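You operate a simulated robot arm through the tools that you are given. There is no shell and no other tool.

The job below is to be done with a simulated two-armed robot. You get a single attempt, and the scene is never put back.

TASK
Fit the yellow sensor in the bracket, turn it till its lamp lights and clamp it.
Fine: the black sensor goes in the empty pocket; the green lever frees the bracket.

The check looks at the end state, three seconds after you hand in, the way a careful person would. Anything else that was tipped, shoved, dropped, spilled or broken makes it a failure.

THE ROBOT
Two 6-joint arms with fingered hands on one trunk that stands fixed in place. Base frame: the origin is at the foot of the trunk, x ahead of it, y to its left, z up. Lengths are in mm, angles in degrees, forces in N, time in s.
The left shoulder is at [70, 191, 864], the right one opposite. Each reaches about 983 mm from its shoulder. Payload 4.7 kg a hand.
The TCP of each hand is the grasp point between the finger pads, 36 mm short of the fingertips. In the tool frame z runs along the fingers and y along their closing line. The gripper opens to 120 mm; its body begins 42 mm behind the TCP. The gripper is a hand of 5 fingers: y runs from the thumb to the fingers, the wrist lies at [-18, -113, -198] in the tool frame, and closing takes about 1.5 s.
Orientation is told as [roll, pitch, yaw] about the base's x, y, z axes, in that order, counted from this pose: with the fingers straight down and the wrist toward the robot, the tool's x, y and z point along [0, 1, 0], [1, 0, 0] and [0, 0, -1] of the base frame.

THE INTERFACE
- The arms move only by the tool apply_moves. It takes "left_targets", "right_targets" or both (then of equal length, played together; a hand with none holds still); each is a list of rows, each a list of 7 numbers: the finger opening in mm, from 0 to 120, then the shift along the tool's x, y, z in mm, then the turn, a rotation vector about the tool's x, y, z in degrees. In form: [[claw, dx, dy, dz, rx, ry, rz], ...]. A call has 1 to 20 rows; each row is the pose to reach, as a shift and turn from the pose commanded when the call began, along the tool's axes at that moment. Each row takes 0.2 s and may step no farther than 50 mm and 8.6 degrees from the row before; otherwise, or with a gripper value out of range, the whole call is refused. Where a pose cannot be reached the arm comes as near as it can. A force on the tool above 40 N (or 10 N above the force at the start of the call, whichever is more), or a blocked arm, ends the call early, and 0.2 s more pass. The fingers move at their own pace (about 45 mm/s each) and stop on an object; they squeeze with about 22 N. The grip force told is the motor's: it shows also when the fingers shut on nothing. Time passes only in rows, and 0.2 s behind the last, so rows that repeat a pose let the fingers close. It gives the time, the measured TCP pose, the force on the tool (base axes), the opening and the grip force at its end, in the units of the frame above (readings bear some noise), with the torque about the TCP (base axes, N m) and any sound that the robot's microphone picked up.
- Cameras (640 x 400 px; columns grow to the right, rows downward): "scene" is now at [129.6, 43.7, 1139.8]; the picture's right is [0.51, -0.86, 0.00], its down [-0.21, -0.12, -0.97] and it looks along [0.84, 0.49, -0.24] (base axes); focal length 291 px, centre (320, 200). "left" rides on the left gripper at [-72, -91, -143] in its tool frame; the picture's right is [-0.80, -0.28, 0.53], its down [0.53, -0.73, 0.42] and it looks along [0.27, 0.62, 0.74] (tool axes); focal length 234 px, centre (320, 200). "right" rides on the right gripper at [73, -91, -143] in its tool frame; the picture's right is [-0.80, 0.28, -0.53], its down [-0.53, -0.73, 0.42] and it looks along [-0.27, 0.62, 0.74] (tool axes); focal length 234 px, centre (320, 200). There is no depth. A picture from a camera that has moved, and an enlarged one, comes with that camera's place and axes in the base frame and with its lens. The place of the scene camera against the robot may be out by one fixed shift of up to 25 mm in any direction.
- get_image(camera): a new picture of that camera. No time passes.
- raise_lower(by): slides the trunk up (or, below 0, down) by that many mm; the arms and the scene camera ride with it, the base frame stays. It gives what a move gives, with no picture.
- preshape(shape, hand): the hand has 5 fingers and takes this shape, open, in about a second: jaw (thumb against the fingers, like two jaws); tri (thumb and two fingers); tip (a fingertip pinch); poke (one finger out to press); point (the index stretched); flat (the hand flat); cup (the hand cupped); fist (a fist). The gripper value then closes the fingers along that shape, each until it touches; the sizes above hold for jaw. It gives what a move gives, with no picture.
- pan_tilt(pan, tilt): turns the head with the scene camera to pan (to the left, within 86 degrees either way) and tilt (down, from -29 to 69), counted from straight ahead of the robot. It gives what a move gives.
- inspect(camera, box): a new picture of the part [left, top, right, bottom] of that camera's present view, enlarged. No time passes.
- hand_in(): hands the job in; it is judged then, once.

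Places have to be worked out from the pictures, the camera data and where the tool is seen. Open the grippers and draw the arms clear of the work before you hand the job in, unless the task says otherwise.

The tools are called as a command line: name --argument value ..., lists and objects as JSON in quotes. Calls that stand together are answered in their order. apply_moves: Moves the arms, as the interface text tells. Its arguments: {"type":"object","properties":{"left_targets":{"type":"array","items":{"type":"array","items":{"type":"number"}}},"right_targets":{"type":"array","items":{"type":"array","items":{"type":"number"}}}},"required":[]} The other tools are called the same way: raise_lower (by) moves the trunk up or down; preshape (shape, hand) gives the hand a shape; pan_tilt (pan, tilt) turns the head that bears the scene camera; get_image (camera) takes a picture; inspect (camera, box) takes an enlarged picture of a part of a camera's view; hand_in () hands the job in.

At the start:

```text
t: 0.0
left_ee_pos: [366.9, 424.5, 1053.8]
left_tcp_rot: [0.1, 0.0, 0.1]
left_contact_force: [-0.5, 0.2, 1.5]
left_wrist_torque: [-0.04, 0.0, 0.01]
left_gripper_width: 119.5
left_grasp_force: 0.2
left_shape: jaw
right_ee_pos: [706.8, 48.8, 1156.0]
right_tcp_rot: [-0.1, 0.0, -0.1]
right_contact_force: [-0.4, 0.2, 0.8]
right_wrist_torque: [-0.03, 0.01, 0.0]
right_gripper_width: 119.8
right_grasp_force: 0.0
right_shape: jaw
trunk travel left (down, up): [-340.0, 600.0]
head pan, tilt (commanded): [30.5, 13.9]
```

scene: 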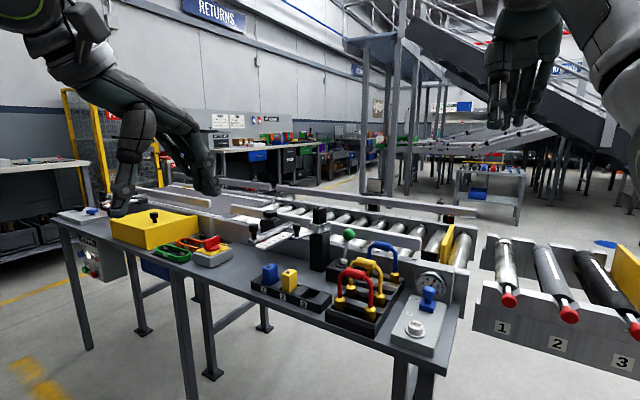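
right: 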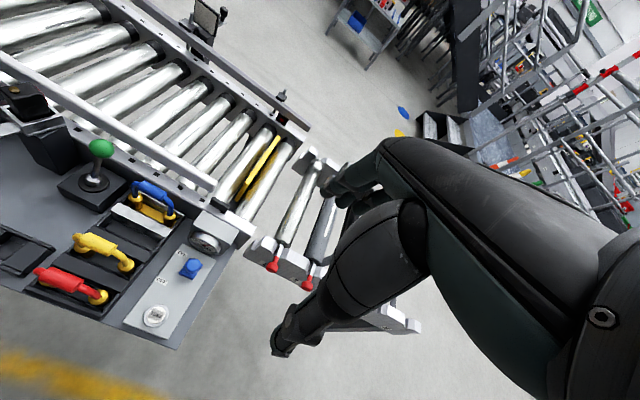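
left: 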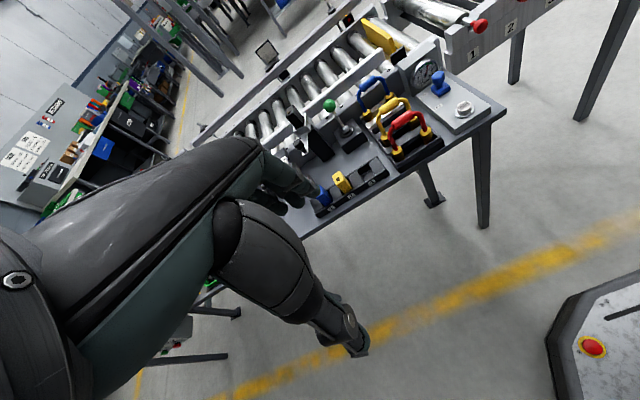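

The scene shows a bench with a block of pockets holding a blue and a yellow part, a post with a bracket, and several levers. I'll enlarge those areas first.

inspect --camera "scene" --box '[220, 190, 380, 310]'

inspect --camera "scene" --box '[100, 180, 300, 300]'

inspect --camera "scene" --box '[320, 220, 480, 350]'

inspect --camera "left" --box '[230, 60, 450, 240]'

inspect --camera "right" --box '[0, 80, 240, 350]'

```text
3.33 times, centred on (300, 250) of scene
camera zoom: at [129.6, 43.7, 1139.8], right [0.51, -0.86, 0.0], down [-0.21, -0.12, -0.97], along [0.84, 0.49, -0.24], focal length 971 px, centre (387, 33)
```

zoom: 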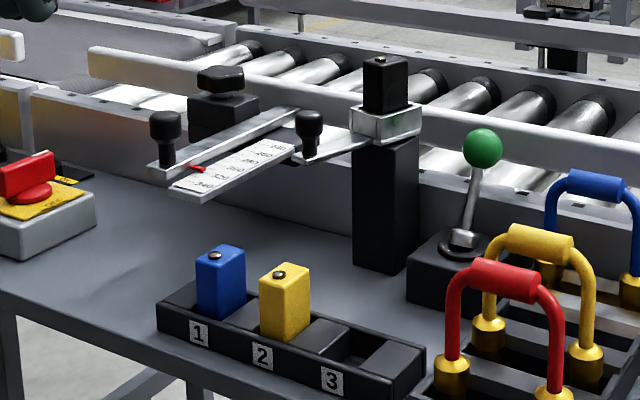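

```text
3.20 times, centred on (200, 240) of scene
camera zoom: at [129.6, 43.7, 1139.8], right [0.51, -0.86, 0.0], down [-0.21, -0.12, -0.97], along [0.84, 0.49, -0.24], focal length 932 px, centre (704, 72)
```

zoom: 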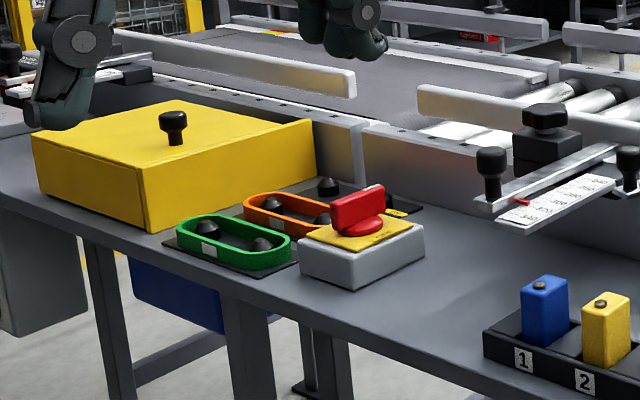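

```text
3.08 times, centred on (400, 285) of scene
camera zoom: at [129.6, 43.7, 1139.8], right [0.51, -0.86, 0.0], down [-0.21, -0.12, -0.97], along [0.84, 0.49, -0.24], focal length 896 px, centre (74, -62)
```

zoom: 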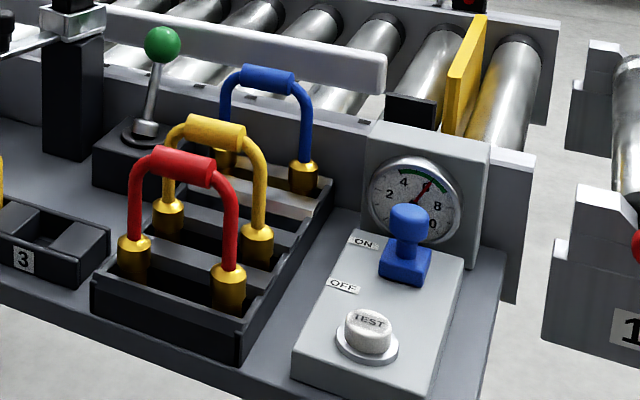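

```text
2.22 times, centred on (340, 150) of left
camera zoom: at [274.5, 352.8, 1197.2], right [-0.28, -0.8, -0.53], down [-0.73, 0.53, -0.42], along [0.62, 0.27, -0.74], focal length 520 px, centre (276, 311)
```

zoom: 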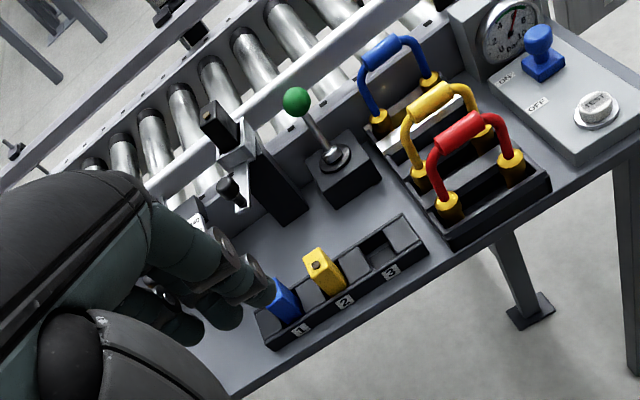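

```text
1.48 times, centred on (120, 215) of right
camera zoom: at [615.9, 120.3, 1300.7], right [0.28, -0.8, 0.53], down [-0.73, -0.53, -0.42], along [0.62, -0.27, -0.74], focal length 347 px, centre (616, 178)
```

zoom: 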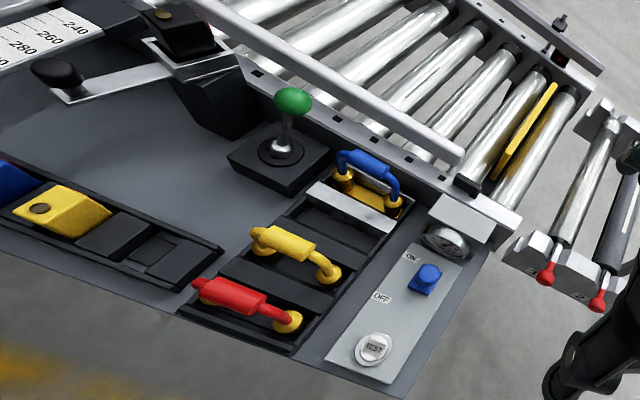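

The black sensor sits in a silver socket on the post, and pocket 3 is empty. Now I'll zoom further on the bracket, the lever and the pockets to understand the mechanism.

inspect --camera "scene" --box '[285, 195, 349, 235]'

inspect --camera "scene" --box '[240, 200, 320, 250]'

inspect --camera "scene" --box '[316, 216, 380, 256]'

inspect --camera "scene" --box '[250, 255, 330, 305]'

inspect --camera "right" --box '[0, 70, 130, 170]'

inspect --camera "left" --box '[280, 80, 380, 180]'

```text
10.00 times, centred on (317, 215) of scene
camera zoom: at [129.6, 43.7, 1139.8], right [0.51, -0.86, 0.0], down [-0.21, -0.12, -0.97], along [0.84, 0.49, -0.24], focal length 2913 px, centre (350, 50)
```

zoom: 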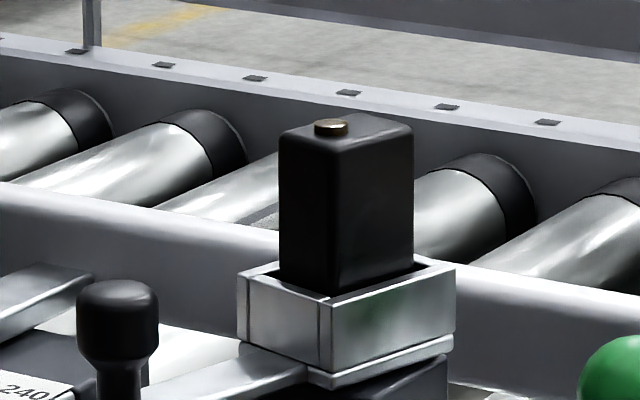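

```text
8.00 times, centred on (280, 225) of scene
camera zoom: at [129.6, 43.7, 1139.8], right [0.51, -0.86, 0.0], down [-0.21, -0.12, -0.97], along [0.84, 0.49, -0.24], focal length 2330 px, centre (640, 0)
```

zoom: 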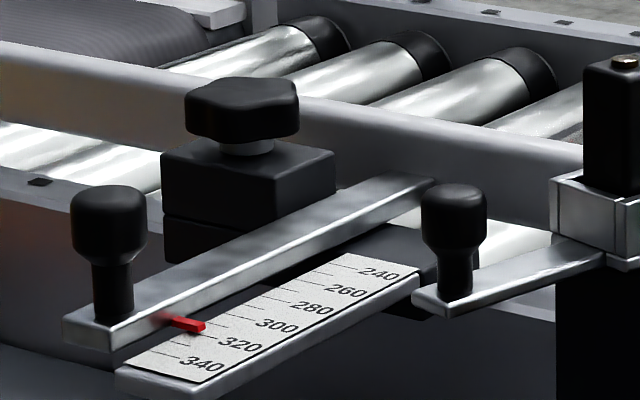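

```text
10.00 times, centred on (348, 236) of scene
camera zoom: at [129.6, 43.7, 1139.8], right [0.51, -0.86, 0.0], down [-0.21, -0.12, -0.97], along [0.84, 0.49, -0.24], focal length 2913 px, centre (40, -160)
```

zoom: 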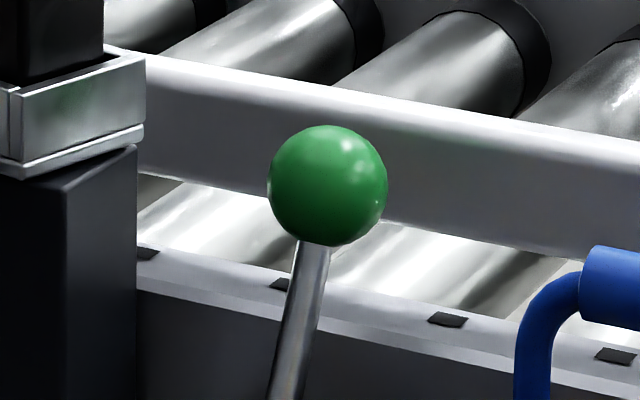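

```text
8.00 times, centred on (290, 280) of scene
camera zoom: at [129.6, 43.7, 1139.8], right [0.51, -0.86, 0.0], down [-0.21, -0.12, -0.97], along [0.84, 0.49, -0.24], focal length 2330 px, centre (560, -440)
```

zoom: 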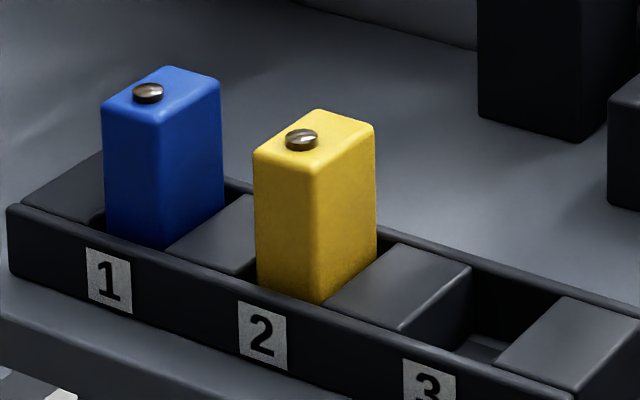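

```text
4.00 times, centred on (65, 120) of right
camera zoom: at [615.9, 120.3, 1300.7], right [0.28, -0.8, 0.53], down [-0.73, -0.53, -0.42], along [0.62, -0.27, -0.74], focal length 937 px, centre (1340, 520)
```

zoom: 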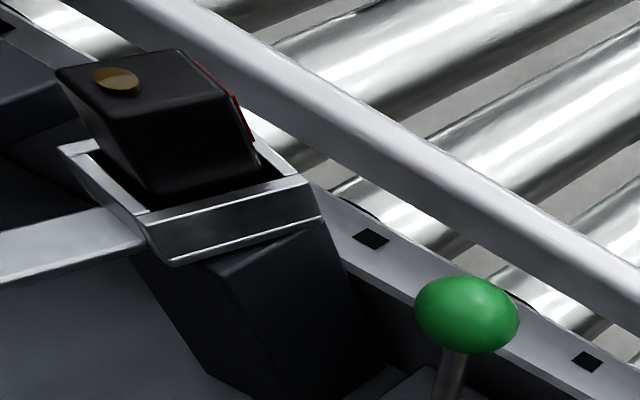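

```text
4.00 times, centred on (330, 130) of left
camera zoom: at [274.5, 352.8, 1197.2], right [-0.28, -0.8, -0.53], down [-0.73, 0.53, -0.42], along [0.62, 0.27, -0.74], focal length 937 px, centre (280, 480)
```

zoom: 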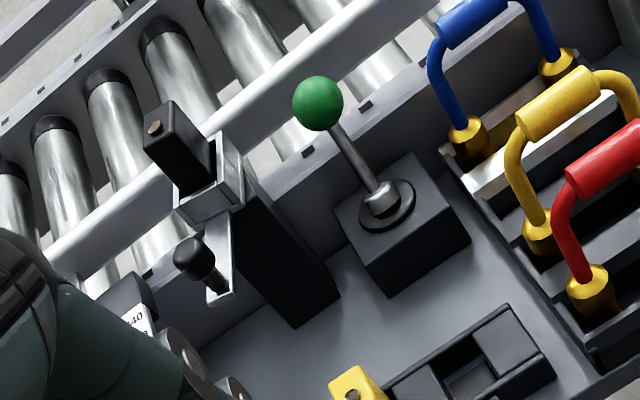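

The socket pivots on the post with a knobbed handle arm, and the black sensor has a red lens on its conveyor side. The lamp is the gold disc on top. I'll bring the left hand over the bench, staying high, for closer views.

apply_moves --left_targets '[[120, -4, 37, 15, 0, 0, 0], [120, -8, 75, 30, 0, 0, 0], [120, -12, 112, 45, 0, 0, 0], [120, -15, 150, 60, 0, 0, 0], [120, -19, 187, 75, 0, 0, 0], [120, -22, 224, 90, 0, 0, 0]]'

get_image --camera "left"

get_image --camera "scene"

get_image --camera "right"

```text
t: 1.4
left_ee_pos: [539.6, 444.7, 955.4]
left_tcp_rot: [-0.1, -0.1, 0.0]
left_contact_force: [0.3, 0.7, -0.9]
left_wrist_torque: [0.03, 0.0, 0.02]
left_gripper_width: 119.7
left_grasp_force: 0.1
left_shape: jaw
left hand out of reach, approached as far as the arm can: row 4, 5, 6
right_ee_pos: [707.3, 48.4, 1156.6]
right_tcp_rot: [0.0, 0.0, -0.2]
right_contact_force: [-0.8, 0.6, 0.4]
right_wrist_torque: [0.0, -0.04, 0.01]
right_gripper_width: 119.4
right_grasp_force: 0.0
right_shape: jaw
trunk travel left (down, up): [-340.0, 600.0]
head pan, tilt (commanded): [30.5, 13.9]
```

```text
taken
camera left: at [447.6, 372.3, 1097.1], right [-0.28, -0.8, -0.52], down [-0.73, 0.53, -0.43], along [0.62, 0.26, -0.74], focal length 234 px, centre (320, 200)
```

left: 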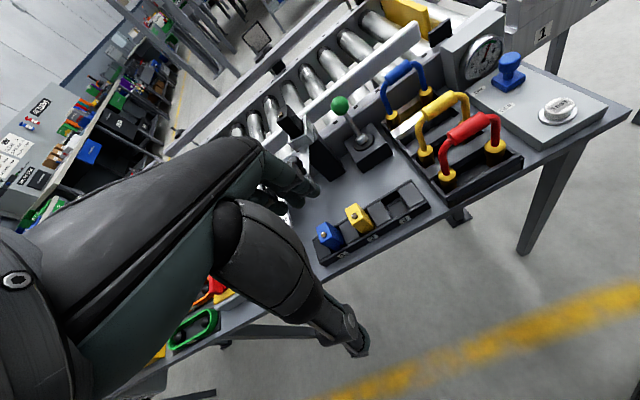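

```text
taken
camera scene: at [130.1, 44.0, 1139.7], right [0.51, -0.86, 0.0], down [-0.21, -0.12, -0.97], along [0.84, 0.49, -0.24], focal length 291 px, centre (320, 200)
```

scene: 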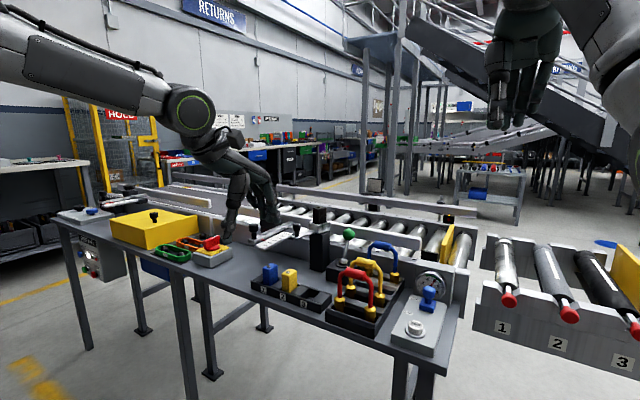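

```text
taken
camera right: at [616.6, 120.7, 1300.3], right [0.28, -0.8, 0.53], down [-0.73, -0.53, -0.42], along [0.62, -0.27, -0.74], focal length 234 px, centre (320, 200)
```

right: 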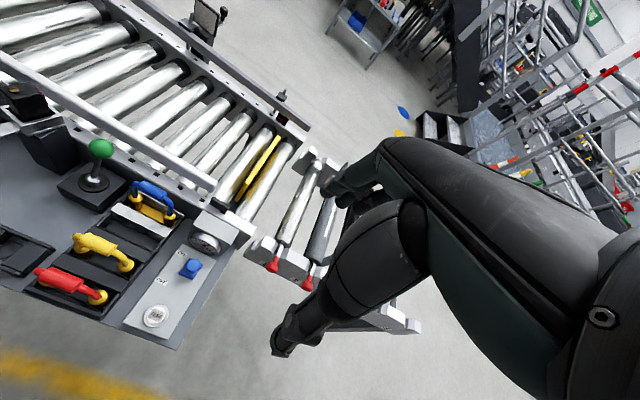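

The left arm stopped short because the shoulders are too low for a downward hand here. I'll raise the trunk, which also gives the scene camera a better view from above.

raise_lower --by 300

pan_tilt --pan 30 --tilt 38

get_image --camera "scene"

get_image --camera "left"

```text
t: 4.4
left_ee_pos: [539.6, 443.5, 1254.6]
left_tcp_rot: [-0.1, 0.0, -0.1]
left_contact_force: [-0.2, 0.0, -1.0]
left_wrist_torque: [-0.02, 0.0, 0.01]
left_gripper_width: 119.7
left_grasp_force: 0.2
left_shape: jaw
right_ee_pos: [707.6, 47.6, 1458.3]
right_tcp_rot: [0.0, 0.1, -0.1]
right_contact_force: [-0.2, 0.5, 0.4]
right_wrist_torque: [-0.03, 0.0, 0.01]
right_gripper_width: 119.4
right_grasp_force: 0.0
right_shape: jaw
trunk travel left (down, up): [-640.0, 300.0]
head pan, tilt (commanded): [30.5, 13.9]
```

```text
t: 5.3
left_ee_pos: [538.4, 444.1, 1255.2]
left_tcp_rot: [0.0, -0.1, 0.0]
left_contact_force: [0.0, 0.8, 0.0]
left_wrist_torque: [-0.02, -0.01, -0.05]
left_gripper_width: 120.0
left_grasp_force: 0.0
left_shape: jaw
right_ee_pos: [705.8, 47.8, 1456.8]
right_tcp_rot: [-0.1, -0.1, -0.1]
right_contact_force: [0.7, 1.1, -1.1]
right_wrist_torque: [0.0, 0.0, 0.02]
right_gripper_width: 119.7
right_grasp_force: 0.0
right_shape: jaw
trunk travel left (down, up): [-640.0, 300.0]
head pan, tilt (commanded): [30.0, 38.0]
```

```text
taken
camera scene: at [124.0, 39.5, 1401.5], right [0.5, -0.87, 0.0], down [-0.53, -0.31, -0.79], along [0.68, 0.39, -0.62], focal length 291 px, centre (320, 200)
```

scene: 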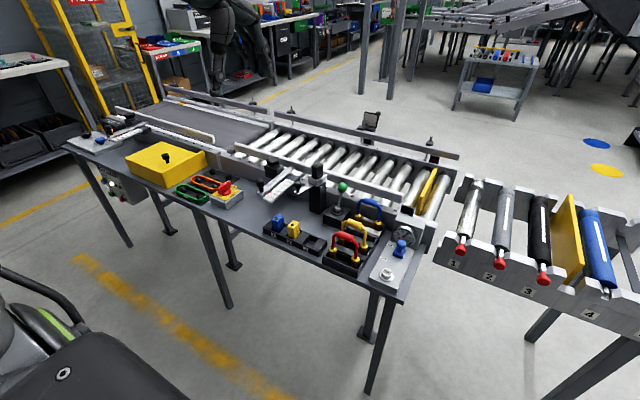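

```text
taken
camera left: at [446.9, 371.8, 1397.6], right [-0.28, -0.8, -0.52], down [-0.73, 0.53, -0.43], along [0.62, 0.26, -0.74], focal length 234 px, centre (320, 200)
```

left: 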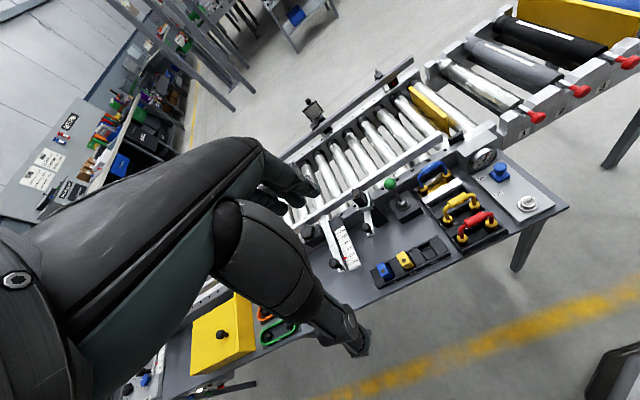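

The view is now clear. I'll zoom on the work area and on the posts across the conveyor, one of which should be the target the sensor must face.

inspect --camera "scene" --box '[250, 140, 410, 270]'

inspect --camera "scene" --box '[290, 155, 354, 205]'

inspect --camera "scene" --box '[240, 80, 460, 180]'

inspect --camera "scene" --box '[260, 205, 340, 265]'

inspect --camera "left" --box '[300, 150, 460, 290]'

```text
3.08 times, centred on (330, 205) of scene
camera zoom: at [124.0, 39.5, 1401.5], right [0.5, -0.87, 0.0], down [-0.53, -0.31, -0.79], along [0.68, 0.39, -0.62], focal length 896 px, centre (289, 185)
```

zoom: 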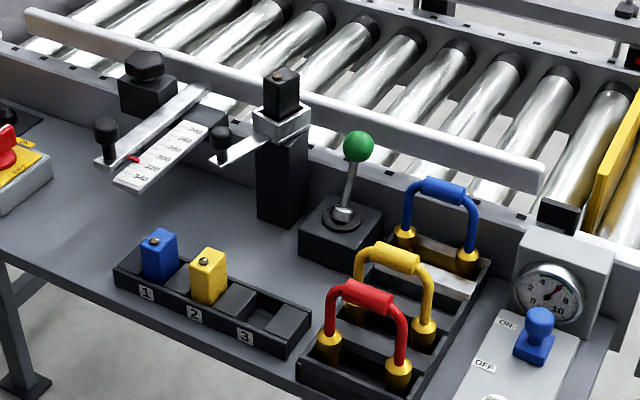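

```text
8.00 times, centred on (322, 180) of scene
camera zoom: at [124.0, 39.5, 1401.5], right [0.5, -0.87, 0.0], down [-0.53, -0.31, -0.79], along [0.68, 0.39, -0.62], focal length 2330 px, centre (304, 360)
```

zoom: 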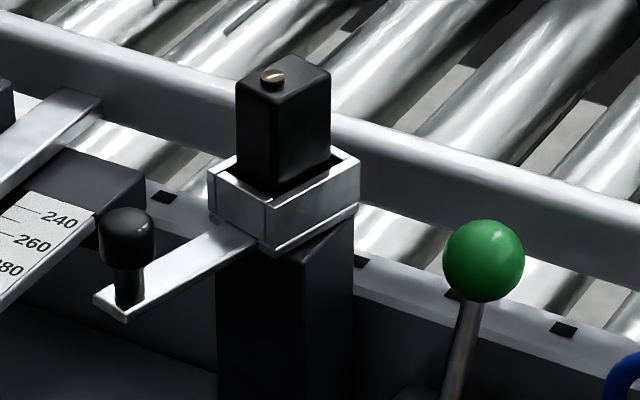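

```text
2.91 times, centred on (350, 130) of scene
camera zoom: at [124.0, 39.5, 1401.5], right [0.5, -0.87, 0.0], down [-0.53, -0.31, -0.79], along [0.68, 0.39, -0.62], focal length 847 px, centre (233, 404)
```

zoom: 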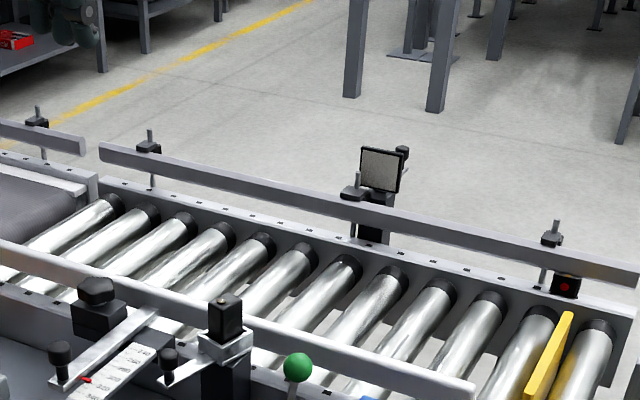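

```text
6.67 times, centred on (300, 235) of scene
camera zoom: at [124.0, 39.5, 1401.5], right [0.5, -0.87, 0.0], down [-0.53, -0.31, -0.79], along [0.68, 0.39, -0.62], focal length 1942 px, centre (453, -33)
```

zoom: 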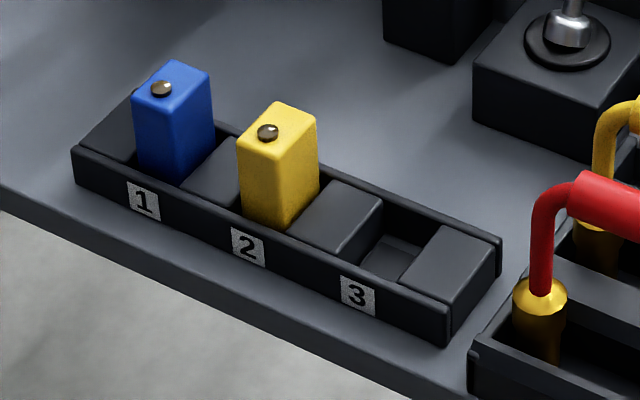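

```text
2.86 times, centred on (380, 220) of left
camera zoom: at [446.9, 371.8, 1397.6], right [-0.28, -0.8, -0.52], down [-0.73, 0.53, -0.43], along [0.62, 0.26, -0.74], focal length 669 px, centre (149, 143)
```

zoom: 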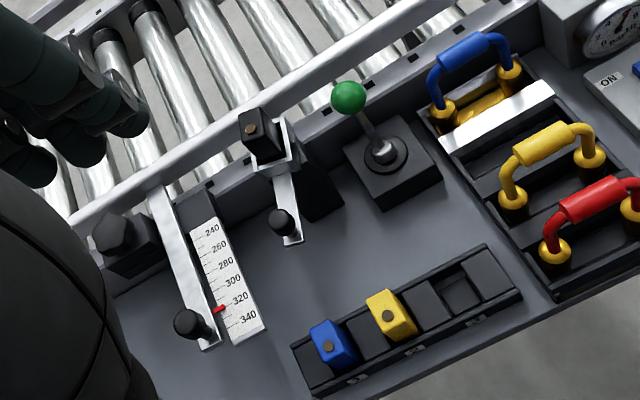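

The reflector is the square panel on a post across the conveyor. The lever leans away from the robot, with its pivot near (810,370,745) and its ball near (833,369,826). I'll lower the left hand over the yellow sensor for closer views.

apply_moves --left_targets '[[120, 0, 17, 42, 0, 0, 0], [120, 0, 33, 85, 0, 0, 0], [120, 0, 50, 127, 0, 0, 0], [120, 0, 67, 170, 0, 0, 0], [120, 0, 83, 212, 0, 0, 0], [120, 0, 100, 255, 0, 0, 0]]'

get_image --camera "left"

get_image --camera "scene"

```text
t: 6.7
left_ee_pos: [570.8, 491.4, 1023.5]
left_tcp_rot: [-0.5, 0.0, 0.2]
left_contact_force: [0.5, -0.1, -0.2]
left_wrist_torque: [0.01, 0.0, -0.06]
left_gripper_width: 119.8
left_grasp_force: 0.0
left_shape: jaw
left hand out of reach, approached as far as the arm can: row 1, 2, 3, 4, 5, 6
right_ee_pos: [706.4, 48.1, 1457.2]
right_tcp_rot: [0.0, 0.0, 0.0]
right_contact_force: [0.1, 0.0, -0.3]
right_wrist_torque: [0.02, 0.0, 0.01]
right_gripper_width: 119.8
right_grasp_force: 0.1
right_shape: jaw
trunk travel left (down, up): [-640.0, 300.0]
head pan, tilt (commanded): [30.0, 38.0]
```

```text
taken
camera left: at [479.7, 419.3, 1166.1], right [-0.28, -0.81, -0.52], down [-0.73, 0.53, -0.43], along [0.62, 0.26, -0.74], focal length 234 px, centre (320, 200)
```

left: 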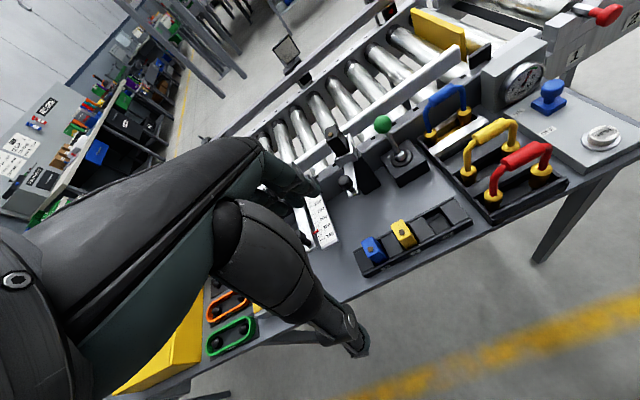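

```text
taken
camera scene: at [124.7, 40.3, 1401.4], right [0.5, -0.87, 0.0], down [-0.53, -0.31, -0.79], along [0.68, 0.39, -0.62], focal length 291 px, centre (320, 200)
```

scene: 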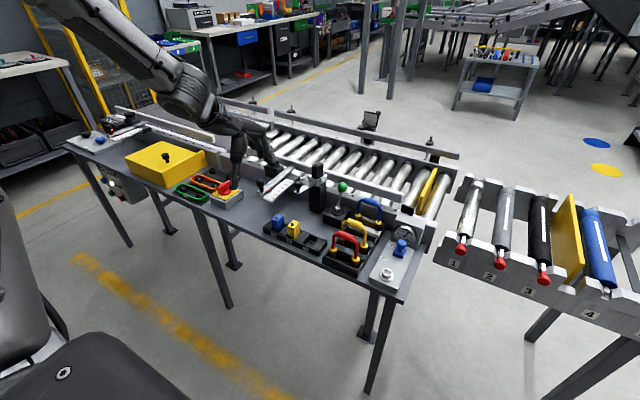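

The left hand is at a wrist limit for this straight-ahead yaw, because the elbow sits out to the left. I'll turn it clockwise as seen from above, while lifting a little, to find a reachable heading.

apply_moves --left_targets '[[120, 0, 0, -5, 0, 0, 8.5], [120, 0, 0, -10, 0, 0, 17], [120, 0, 0, -15, 0, 0, 25.5], [120, 0, 0, -20, 0, 0, 34], [120, 0, 0, -25, 0, 0, 42.5], [120, 0, 0, -30, 0, 0, 51]]'

get_image --camera "scene"

```text
t: 8.1
left_ee_pos: [498.1, 505.3, 1064.7]
left_tcp_rot: [-0.2, -0.1, -51.0]
left_contact_force: [-0.2, -0.5, 0.4]
left_wrist_torque: [0.0, -0.03, 0.02]
left_gripper_width: 119.8
left_grasp_force: 0.1
left_shape: jaw
left hand out of reach, approached as far as the arm can: row 1, 2, 3, 4, 5, 6
right_ee_pos: [705.9, 49.6, 1456.9]
right_tcp_rot: [0.0, 0.1, 0.1]
right_contact_force: [-0.4, 0.2, 0.7]
right_wrist_torque: [-0.07, -0.01, 0.01]
right_gripper_width: 119.5
right_grasp_force: 0.0
right_shape: jaw
trunk travel left (down, up): [-640.0, 300.0]
head pan, tilt (commanded): [30.0, 38.0]
```

```text
taken
camera scene: at [123.2, 40.7, 1401.5], right [0.5, -0.87, 0.0], down [-0.53, -0.31, -0.79], along [0.68, 0.39, -0.62], focal length 291 px, centre (320, 200)
```

scene: 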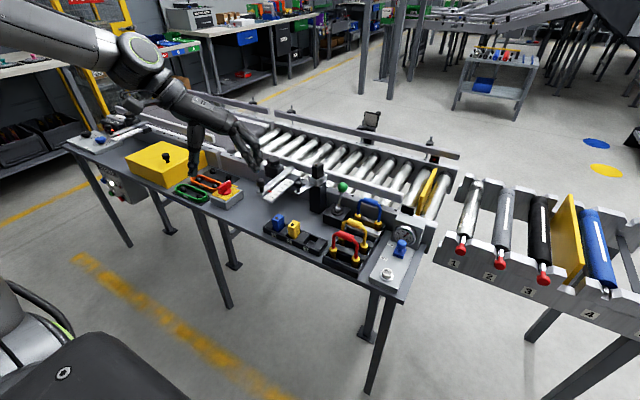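

That heading is still limited. I'll turn the head left to see how the left arm is folded before choosing a better route.

pan_tilt --pan 75 --tilt 10

get_image --camera "scene"

pan_tilt --pan -10 --tilt 10

get_image --camera "scene"

```text
t: 9.2
left_ee_pos: [498.7, 503.7, 1063.8]
left_tcp_rot: [-0.1, -0.1, -50.7]
left_contact_force: [0.1, -0.7, -0.6]
left_wrist_torque: [0.03, 0.01, -0.01]
left_gripper_width: 119.9
left_grasp_force: 0.0
left_shape: jaw
right_ee_pos: [706.1, 47.8, 1457.3]
right_tcp_rot: [0.0, 0.0, -0.2]
right_contact_force: [0.3, 0.6, 0.8]
right_wrist_torque: [0.01, 0.0, 0.02]
right_gripper_width: 119.5
right_grasp_force: 0.0
right_shape: jaw
trunk travel left (down, up): [-640.0, 300.0]
head pan, tilt (commanded): [75.0, 10.0]
```

```text
taken
camera scene: at [73.4, 86.4, 1446.1], right [0.97, -0.26, 0.0], down [-0.05, -0.17, -0.98], along [0.26, 0.95, -0.17], focal length 291 px, centre (320, 200)
```

scene: 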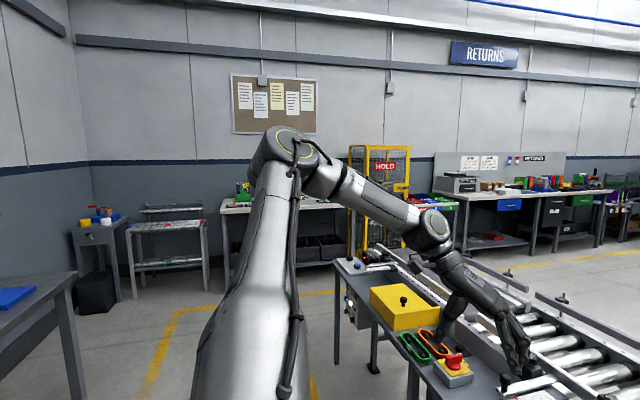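

```text
t: 10.8
left_ee_pos: [497.5, 504.0, 1063.8]
left_tcp_rot: [-0.2, -0.1, -50.7]
left_contact_force: [-0.1, 0.0, 0.0]
left_wrist_torque: [0.01, 0.04, 0.02]
left_gripper_width: 119.7
left_grasp_force: 0.1
left_shape: jaw
right_ee_pos: [706.5, 48.1, 1456.6]
right_tcp_rot: [-0.1, 0.1, -0.1]
right_contact_force: [0.0, -0.3, -0.1]
right_wrist_torque: [-0.03, -0.01, -0.02]
right_gripper_width: 119.3
right_grasp_force: 0.0
right_shape: jaw
trunk travel left (down, up): [-640.0, 300.0]
head pan, tilt (commanded): [-10.0, 10.0]
```

```text
taken
camera scene: at [140.8, -19.7, 1446.1], right [-0.17, -0.98, 0.0], down [-0.17, 0.03, -0.98], along [0.97, -0.17, -0.17], focal length 291 px, centre (320, 200)
```

scene: 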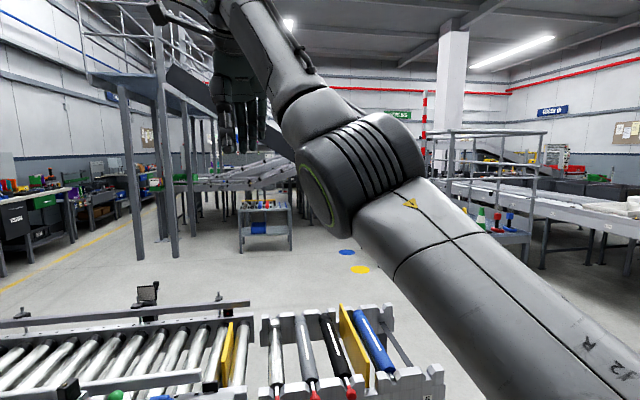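

The left arm is folded with its elbow high and to the left. I'll probe small moves in each direction so that the per-row reach flags tell me which limit is binding.

apply_moves --left_targets '[[120, 31.1, 25.2, 0, 0, 0, 0], [120, 0, 0, 0, 0, 0, 0], [120, -31.1, -25.2, 0, 0, 0, 0], [120, 0, 0, 0, 0, 0, 0], [120, 25.2, -31.1, 0, 0, 0, 0], [120, 0, 0, 0, 0, 0, 0], [120, -25.2, 31.1, 0, 0, 0, 0], [120, 0, 0, 0, 0, 0, 0], [120, 0, 0, -40, 0, 0, 0], [120, 0, 0, 0, 0, 0, 0], [120, 0, 0, 40, 0, 0, 0], [120, 0, 0, 0, 0, 0, 0], [120, 0, 0, 0, 0, 0, 8], [120, 0, 0, 0, 0, 0, 0], [120, 0, 0, 0, 0, 0, -8], [120, 0, 0, 0, 0, 0, 0], [120, 0, 0, 0, 8, 0, 0], [120, 0, 0, 0, 0, 0, 0], [120, 0, 0, 0, -8, 0, 0], [120, 0, 0, 0, 0, 0, 0]]'

```text
t: 15.0
left_ee_pos: [500.9, 498.0, 1065.7]
left_tcp_rot: [0.2, 0.3, -51.1]
left_contact_force: [0.6, -1.3, -0.5]
left_wrist_torque: [0.08, 0.04, 0.01]
left_gripper_width: 120.1
left_grasp_force: 0.1
left_shape: jaw
left hand out of reach, approached as far as the arm can: row 1, 3, 7, 11, 13
right_ee_pos: [709.6, 39.4, 1455.9]
right_tcp_rot: [0.3, 0.2, -0.1]
right_contact_force: [1.1, -1.8, -0.7]
right_wrist_torque: [0.12, 0.0, 0.04]
right_gripper_width: 119.7
right_grasp_force: 0.1
right_shape: jaw
trunk travel left (down, up): [-640.0, 300.0]
head pan, tilt (commanded): [-10.0, 10.0]
```

Several directions fail both ways, so this may be a speed limit near a wrist singularity instead of true reach. I'll try slow 10 mm steps forward.

apply_moves --left_targets '[[120, 0, 0, -10, 0, 0, -4], [120, 0, 0, -20, 0, 0, -8], [120, 0, 0, -30, 0, 0, -12], [120, 0, 0, -40, 0, 0, -16], [120, 6.2, 5, -40, 0, 0, -16], [120, 12.4, 10, -40, 0, 0, -16], [120, 18.6, 15.1, -40, 0, 0, -16], [120, 24.9, 20.1, -40, 0, 0, -16], [120, 31.1, 25.2, -40, 0, 0, -16], [120, 37.3, 30.2, -40, 0, 0, -16], [120, 43.5, 35.2, -40, 0, 0, -16], [120, 49.7, 40.3, -40, 0, 0, -16]]'

```text
t: 17.6
left_ee_pos: [541.2, 503.8, 1108.9]
left_tcp_rot: [0.0, -0.1, -35.1]
left_contact_force: [0.7, 0.2, -0.2]
left_wrist_torque: [0.01, 0.01, -0.01]
left_gripper_width: 120.0
left_grasp_force: 0.0
left_shape: jaw
left hand out of reach, approached as far as the arm can: row 4, 10, 11, 12
right_ee_pos: [707.0, 48.3, 1456.5]
right_tcp_rot: [-0.1, -0.1, -0.1]
right_contact_force: [-0.3, -0.8, -1.2]
right_wrist_torque: [-0.03, 0.02, 0.03]
right_gripper_width: 119.4
right_grasp_force: 0.2
right_shape: jaw
trunk travel left (down, up): [-640.0, 300.0]
head pan, tilt (commanded): [-10.0, 10.0]
```

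I'll look at the arm again in this pose to understand the joint layout.

pan_tilt --pan 65 --tilt 12

get_image --camera "scene"

inspect --camera "scene" --box '[180, 60, 500, 400]'

```text
t: 19.1
left_ee_pos: [539.8, 505.2, 1108.3]
left_tcp_rot: [-0.1, -0.1, -35.1]
left_contact_force: [-0.6, 0.7, -0.3]
left_wrist_torque: [-0.01, -0.02, 0.01]
left_gripper_width: 119.8
left_grasp_force: 0.1
left_shape: jaw
right_ee_pos: [705.6, 48.4, 1457.8]
right_tcp_rot: [0.1, -0.1, -0.1]
right_contact_force: [0.3, 0.5, 0.4]
right_wrist_torque: [-0.03, 0.01, -0.04]
right_gripper_width: 119.6
right_grasp_force: 0.2
right_shape: jaw
trunk travel left (down, up): [-640.0, 300.0]
head pan, tilt (commanded): [65.0, 12.0]
```

```text
taken
camera scene: at [88.8, 80.9, 1442.9], right [0.91, -0.42, 0.0], down [-0.09, -0.19, -0.98], along [0.41, 0.89, -0.21], focal length 291 px, centre (320, 200)
```

scene: 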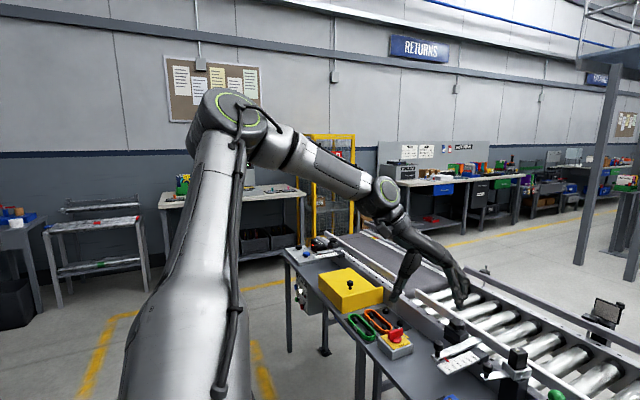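

```text
1.18 times, centred on (340, 230) of scene
camera zoom: at [88.8, 80.9, 1442.9], right [0.91, -0.42, 0.0], down [-0.09, -0.19, -0.98], along [0.41, 0.89, -0.21], focal length 343 px, centre (296, 165)
```

zoom: 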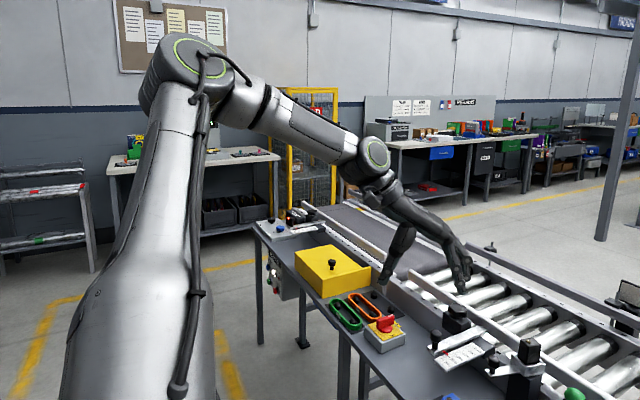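

The arm has a forearm roll and a wrist bend, so the forearm lining up with the hand axis would explain the limit. I'll test tilting the hand more upright first and then going forward slowly.

apply_moves --left_targets '[[120, 0, 0, 0, 8.3, 0, 0], [120, 0, 0, 0, 16.6, 0, 0], [120, 0, 0, 0, 25, 0, 0], [120, 11.5, 16.4, 0, 25, 0, 0], [120, 23, 32.8, 0, 25, 0, 0], [120, 34.4, 49.1, 0, 25, 0, 0], [120, 45.9, 65.5, 0, 25, 0, 0], [120, 57.4, 81.9, 0, 25, 0, 0], [120, 68.9, 98.3, 0, 25, 0, 0]]'

```text
t: 21.1
left_ee_pos: [521.9, 558.2, 1108.5]
left_tcp_rot: [0.1, 24.8, -35.1]
left_contact_force: [-0.4, -0.8, -0.1]
left_wrist_torque: [0.01, -0.02, -0.03]
left_gripper_width: 119.7
left_grasp_force: 0.1
left_shape: jaw
left hand out of reach, approached as far as the arm can: row 1, 2, 3, 4, 5, 6, 7, 8, 9
right_ee_pos: [706.0, 48.2, 1457.2]
right_tcp_rot: [0.1, 0.0, 0.0]
right_contact_force: [0.4, -0.6, 1.0]
right_wrist_torque: [-0.01, 0.02, 0.01]
right_gripper_width: 119.7
right_grasp_force: 0.1
right_shape: jaw
trunk travel left (down, up): [-640.0, 300.0]
head pan, tilt (commanded): [65.0, 12.0]
```

That did not help, since the arm slides outward in y each time. The right arm was already reaching inward at zero yaw, so I'll test whether it can cover the work area while the left stays back.

apply_moves --right_targets '[[120, 25, -5, 25, 0, 0, 0], [120, 50, -10, 50, 0, 0, 0], [120, 75, -15, 75, 0, 0, 0], [120, 100, -20, 100, 0, 0, 0], [120, 125, -25, 125, 0, 0, 0], [120, 150, -30, 150, 0, 0, 0], [120, 175, -35, 175, 0, 0, 0], [120, 200, -40, 200, 0, 0, 0], [120, 225, -45, 225, 0, 0, 0], [120, 250, -50, 250, 0, 0, 0], [120, 250, -50, 275, 0, 0, 0], [120, 250, -50, 300, 0, 0, 0]]'

pan_tilt --pan 20 --tilt 25

get_image --camera "scene"

get_image --camera "right"

```text
t: 23.7
left_ee_pos: [522.1, 557.4, 1107.2]
left_tcp_rot: [-0.1, 24.8, -35.1]
left_contact_force: [0.0, 0.8, 0.8]
left_wrist_torque: [-0.03, 0.05, 0.0]
left_gripper_width: 119.9
left_grasp_force: 0.0
left_shape: jaw
right_ee_pos: [675.1, 297.3, 1170.9]
right_tcp_rot: [-0.1, 0.1, 0.0]
right_contact_force: [0.1, 0.1, -0.7]
right_wrist_torque: [0.04, 0.01, -0.01]
right_gripper_width: 119.7
right_grasp_force: 0.0
right_shape: jaw
right hand out of reach, approached as far as the arm can: row 2, 3, 4, 11, 12
trunk travel left (down, up): [-640.0, 300.0]
head pan, tilt (commanded): [65.0, 12.0]
```

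```text
t: 24.8
left_ee_pos: [521.9, 557.3, 1107.7]
left_tcp_rot: [0.0, 24.8, -35.1]
left_contact_force: [-0.2, 0.6, 0.3]
left_wrist_torque: [-0.01, 0.01, 0.02]
left_gripper_width: 120.0
left_grasp_force: 0.1
left_shape: jaw
right_ee_pos: [675.5, 297.7, 1170.6]
right_tcp_rot: [0.0, 0.1, 0.0]
right_contact_force: [0.3, 0.1, 0.5]
right_wrist_torque: [-0.01, 0.0, 0.02]
right_gripper_width: 119.5
right_grasp_force: 0.1
right_shape: jaw
trunk travel left (down, up): [-640.0, 300.0]
head pan, tilt (commanded): [20.0, 25.0]
```

```text
taken
camera scene: at [135.8, 28.1, 1421.8], right [0.34, -0.94, 0.0], down [-0.4, -0.14, -0.91], along [0.85, 0.31, -0.42], focal length 291 px, centre (320, 200)
```

scene: 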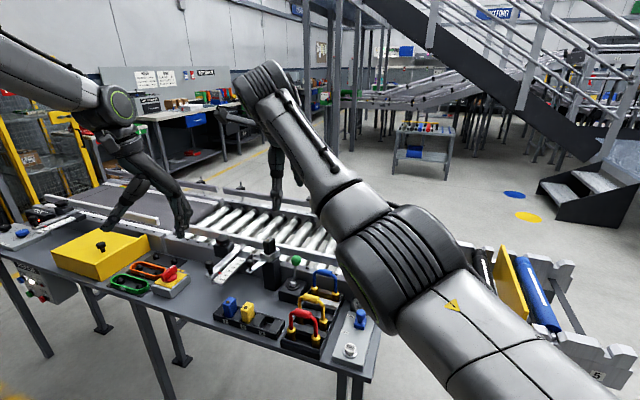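

```text
taken
camera right: at [584.4, 369.5, 1313.7], right [0.28, -0.8, 0.53], down [-0.73, -0.53, -0.42], along [0.62, -0.27, -0.74], focal length 234 px, centre (320, 200)
```

right: 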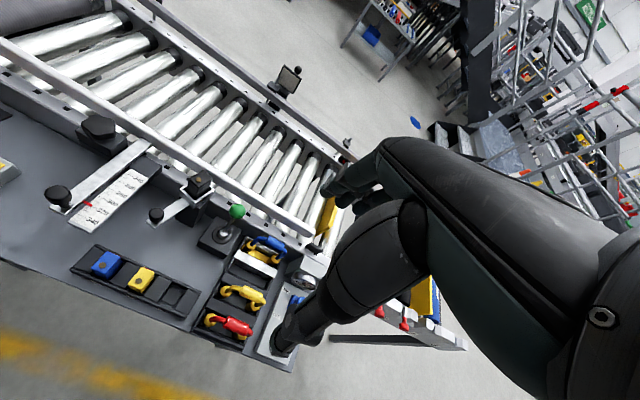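

The right arm follows well inward, and some rows were flagged only for a while, which looks like joint speed lag. I'll test slow steps down with the right arm to see whether the flags go away.

apply_moves --right_targets '[[120, 0, 0, 6, 0, 0, 0], [120, 0, 0, 12, 0, 0, 0], [120, 0, 0, 18, 0, 0, 0], [120, 0, 0, 24, 0, 0, 0], [120, 0, 0, 30, 0, 0, 0], [120, 0, 0, 30, 0, 0, 0], [120, 0, 0, 30, 0, 0, 0], [120, 0, -6, 30, 0, 0, 0], [120, 0, -12, 30, 0, 0, 0], [120, 0, -18, 30, 0, 0, 0], [120, 0, -18, 30, 0, 0, 0], [120, 0, 0, 30, 0, 0, 0], [120, 10, 0, 30, 0, 0, 0], [120, 20, 0, 30, 0, 0, 0], [120, 30, 0, 30, 0, 0, 0], [120, 30, 10, 30, 0, 0, 0], [120, 30, 20, 30, 0, 0, 0], [120, 30, 30, 30, 0, 0, 0], [120, 30, 40, 30, 0, 0, 0], [120, 30, 50, 30, 0, 0, 0]]'

```text
t: 28.1
left_ee_pos: [525.2, 556.6, 1107.6]
left_tcp_rot: [0.0, 24.9, -35.1]
left_contact_force: [0.6, 0.3, 0.3]
left_wrist_torque: [0.03, 0.02, 0.01]
left_gripper_width: 119.8
left_grasp_force: 0.1
left_shape: jaw
right_ee_pos: [717.3, 270.7, 1045.3]
right_tcp_rot: [0.5, 10.2, -4.8]
right_contact_force: [0.3, -0.6, -0.4]
right_wrist_torque: [0.02, 0.0, 0.01]
right_gripper_width: 119.9
right_grasp_force: 0.0
right_shape: jaw
right hand out of reach, approached as far as the arm can: row 1, 2, 3, 4, 5, 6, 7, 8, 9, 10, 11, 12, 13, 14, 15, 16
trunk travel left (down, up): [-640.0, 300.0]
head pan, tilt (commanded): [20.0, 25.0]
stopped in row 16 (right hand): the arm was blocked; the commanded pose is now the measured one
```

The right arm swung unexpectedly and was then blocked. I'll look before doing anything else.

get_image --camera "scene"

get_image --camera "right"

get_image --camera "left"

```text
taken
camera scene: at [138.2, 27.2, 1421.5], right [0.34, -0.94, 0.0], down [-0.4, -0.14, -0.91], along [0.85, 0.31, -0.42], focal length 291 px, centre (320, 200)
```

scene: 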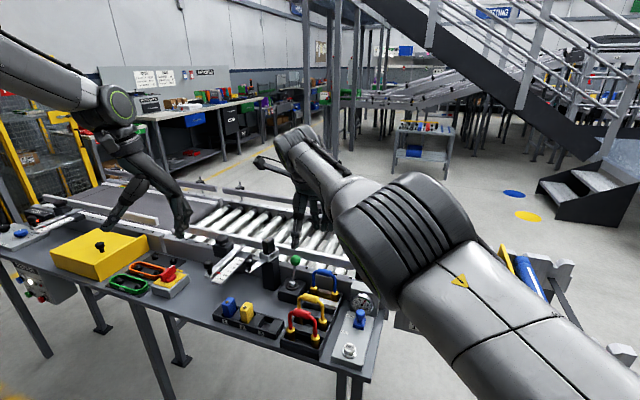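

```text
taken
camera right: at [660.1, 346.5, 1202.5], right [0.3, -0.84, 0.46], down [-0.84, -0.46, -0.29], along [0.46, -0.3, -0.84], focal length 234 px, centre (320, 200)
```

right: 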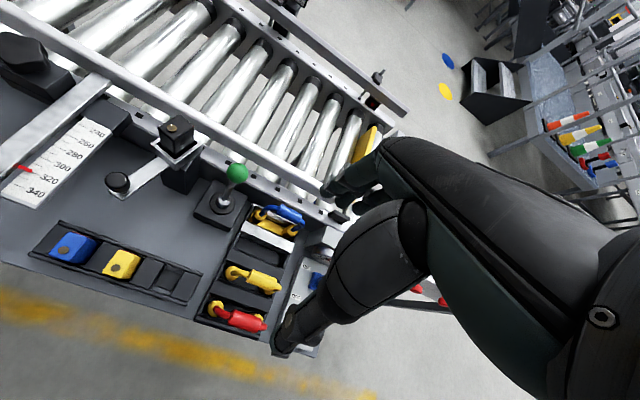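

```text
taken
camera left: at [463.8, 510.1, 1275.2], right [-0.85, -0.38, -0.36], down [-0.38, 0.92, -0.08], along [0.36, 0.07, -0.93], focal length 234 px, centre (320, 200)
```

left: 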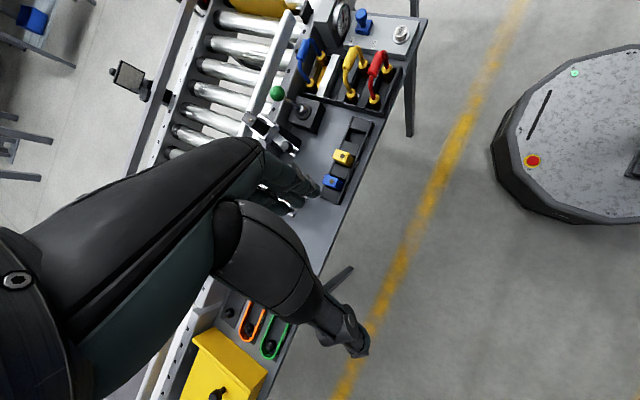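

The right arm appears to have swung into an elbow-higher configuration without touching anything. I'll level the hand from here in small steps and see whether this configuration follows properly.

apply_moves --right_targets '[[120, 0, 0, -5, 0, 0, 0], [120, 0, 0, -10, 0, 0, 0], [120, 0, 0, -15, 0, 0, 0], [120, 0, 0, -20, -3, 0, 0], [120, 0, 0, -25, -6, 0, 0], [120, 0, 0, -30, -9, 0, 0]]'

get_image --camera "scene"

```text
t: 29.5
left_ee_pos: [523.2, 557.7, 1109.6]
left_tcp_rot: [0.1, 24.8, -35.1]
left_contact_force: [0.5, 0.2, -0.1]
left_wrist_torque: [0.02, -0.01, -0.01]
left_gripper_width: 119.7
left_grasp_force: 0.1
left_shape: jaw
right_ee_pos: [723.3, 276.8, 1081.3]
right_tcp_rot: [0.2, 0.9, -4.2]
right_contact_force: [0.1, 0.7, -0.2]
right_wrist_torque: [0.02, -0.01, -0.01]
right_gripper_width: 119.9
right_grasp_force: 0.1
right_shape: jaw
right hand out of reach, approached as far as the arm can: row 6
trunk travel left (down, up): [-640.0, 300.0]
head pan, tilt (commanded): [20.0, 25.0]
```

```text
taken
camera scene: at [135.7, 28.0, 1421.8], right [0.34, -0.94, 0.0], down [-0.4, -0.14, -0.91], along [0.85, 0.31, -0.42], focal length 291 px, centre (320, 200)
```

scene: 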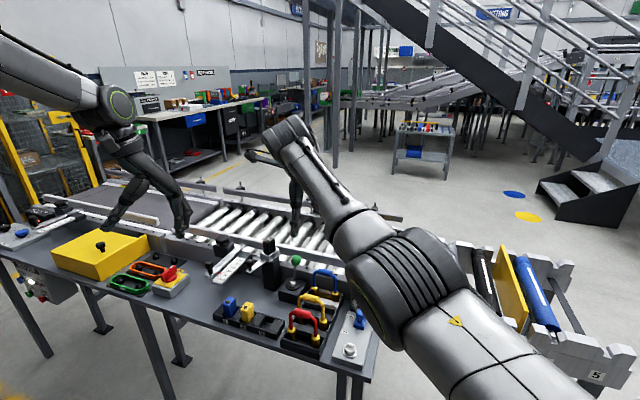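

The hand yaw trend shows forward reach grows as the left hand yaws counter-clockwise. I'll undo the tilt on the left hand and turn it that way.

apply_moves --left_targets '[[120, 0, 0, 0, -8.3, 0, 0], [120, 0, 0, 0, -16.6, 0, 0], [120, 0, 0, 0, -24.9, 0, 0]]'

apply_moves --left_targets '[[120, 0, 0, 0, 0, 0, -8], [120, 0, 0, 0, 0, 0, -16], [120, 0, 0, 0, 0, 0, -24], [120, 0, 0, 0, 0, 0, -32], [120, 0, 0, 0, 0, 0, -40], [120, 0, 0, 0, 0, 0, -48], [120, 0, 0, 0, 0, 0, -56], [120, 0, 0, 0, 0, 0, -64]]'

```text
t: 30.3
left_ee_pos: [521.9, 558.4, 1107.2]
left_tcp_rot: [-0.1, -0.4, -35.2]
left_contact_force: [-0.2, 0.0, 0.0]
left_wrist_torque: [0.01, -0.03, -0.01]
left_gripper_width: 119.5
left_grasp_force: 0.1
left_shape: jaw
right_ee_pos: [724.4, 280.5, 1080.2]
right_tcp_rot: [0.1, 1.0, -4.2]
right_contact_force: [-0.3, 0.4, -0.5]
right_wrist_torque: [-0.05, -0.02, -0.02]
right_gripper_width: 119.6
right_grasp_force: 0.0
right_shape: jaw
trunk travel left (down, up): [-640.0, 300.0]
head pan, tilt (commanded): [20.0, 25.0]
```

```text
t: 32.1
left_ee_pos: [522.5, 552.7, 1109.4]
left_tcp_rot: [0.0, -0.1, 29.0]
left_contact_force: [0.5, -1.2, 0.4]
left_wrist_torque: [0.03, 0.02, -0.01]
left_gripper_width: 119.8
left_grasp_force: 0.0
left_shape: jaw
left hand out of reach, approached as far as the arm can: row 2, 3, 4, 5
right_ee_pos: [726.5, 272.0, 1080.9]
right_tcp_rot: [0.4, 1.2, -4.3]
right_contact_force: [0.3, -0.8, 0.1]
right_wrist_torque: [0.05, 0.03, 0.0]
right_gripper_width: 119.9
right_grasp_force: 0.0
right_shape: jaw
trunk travel left (down, up): [-640.0, 300.0]
head pan, tilt (commanded): [20.0, 25.0]
```

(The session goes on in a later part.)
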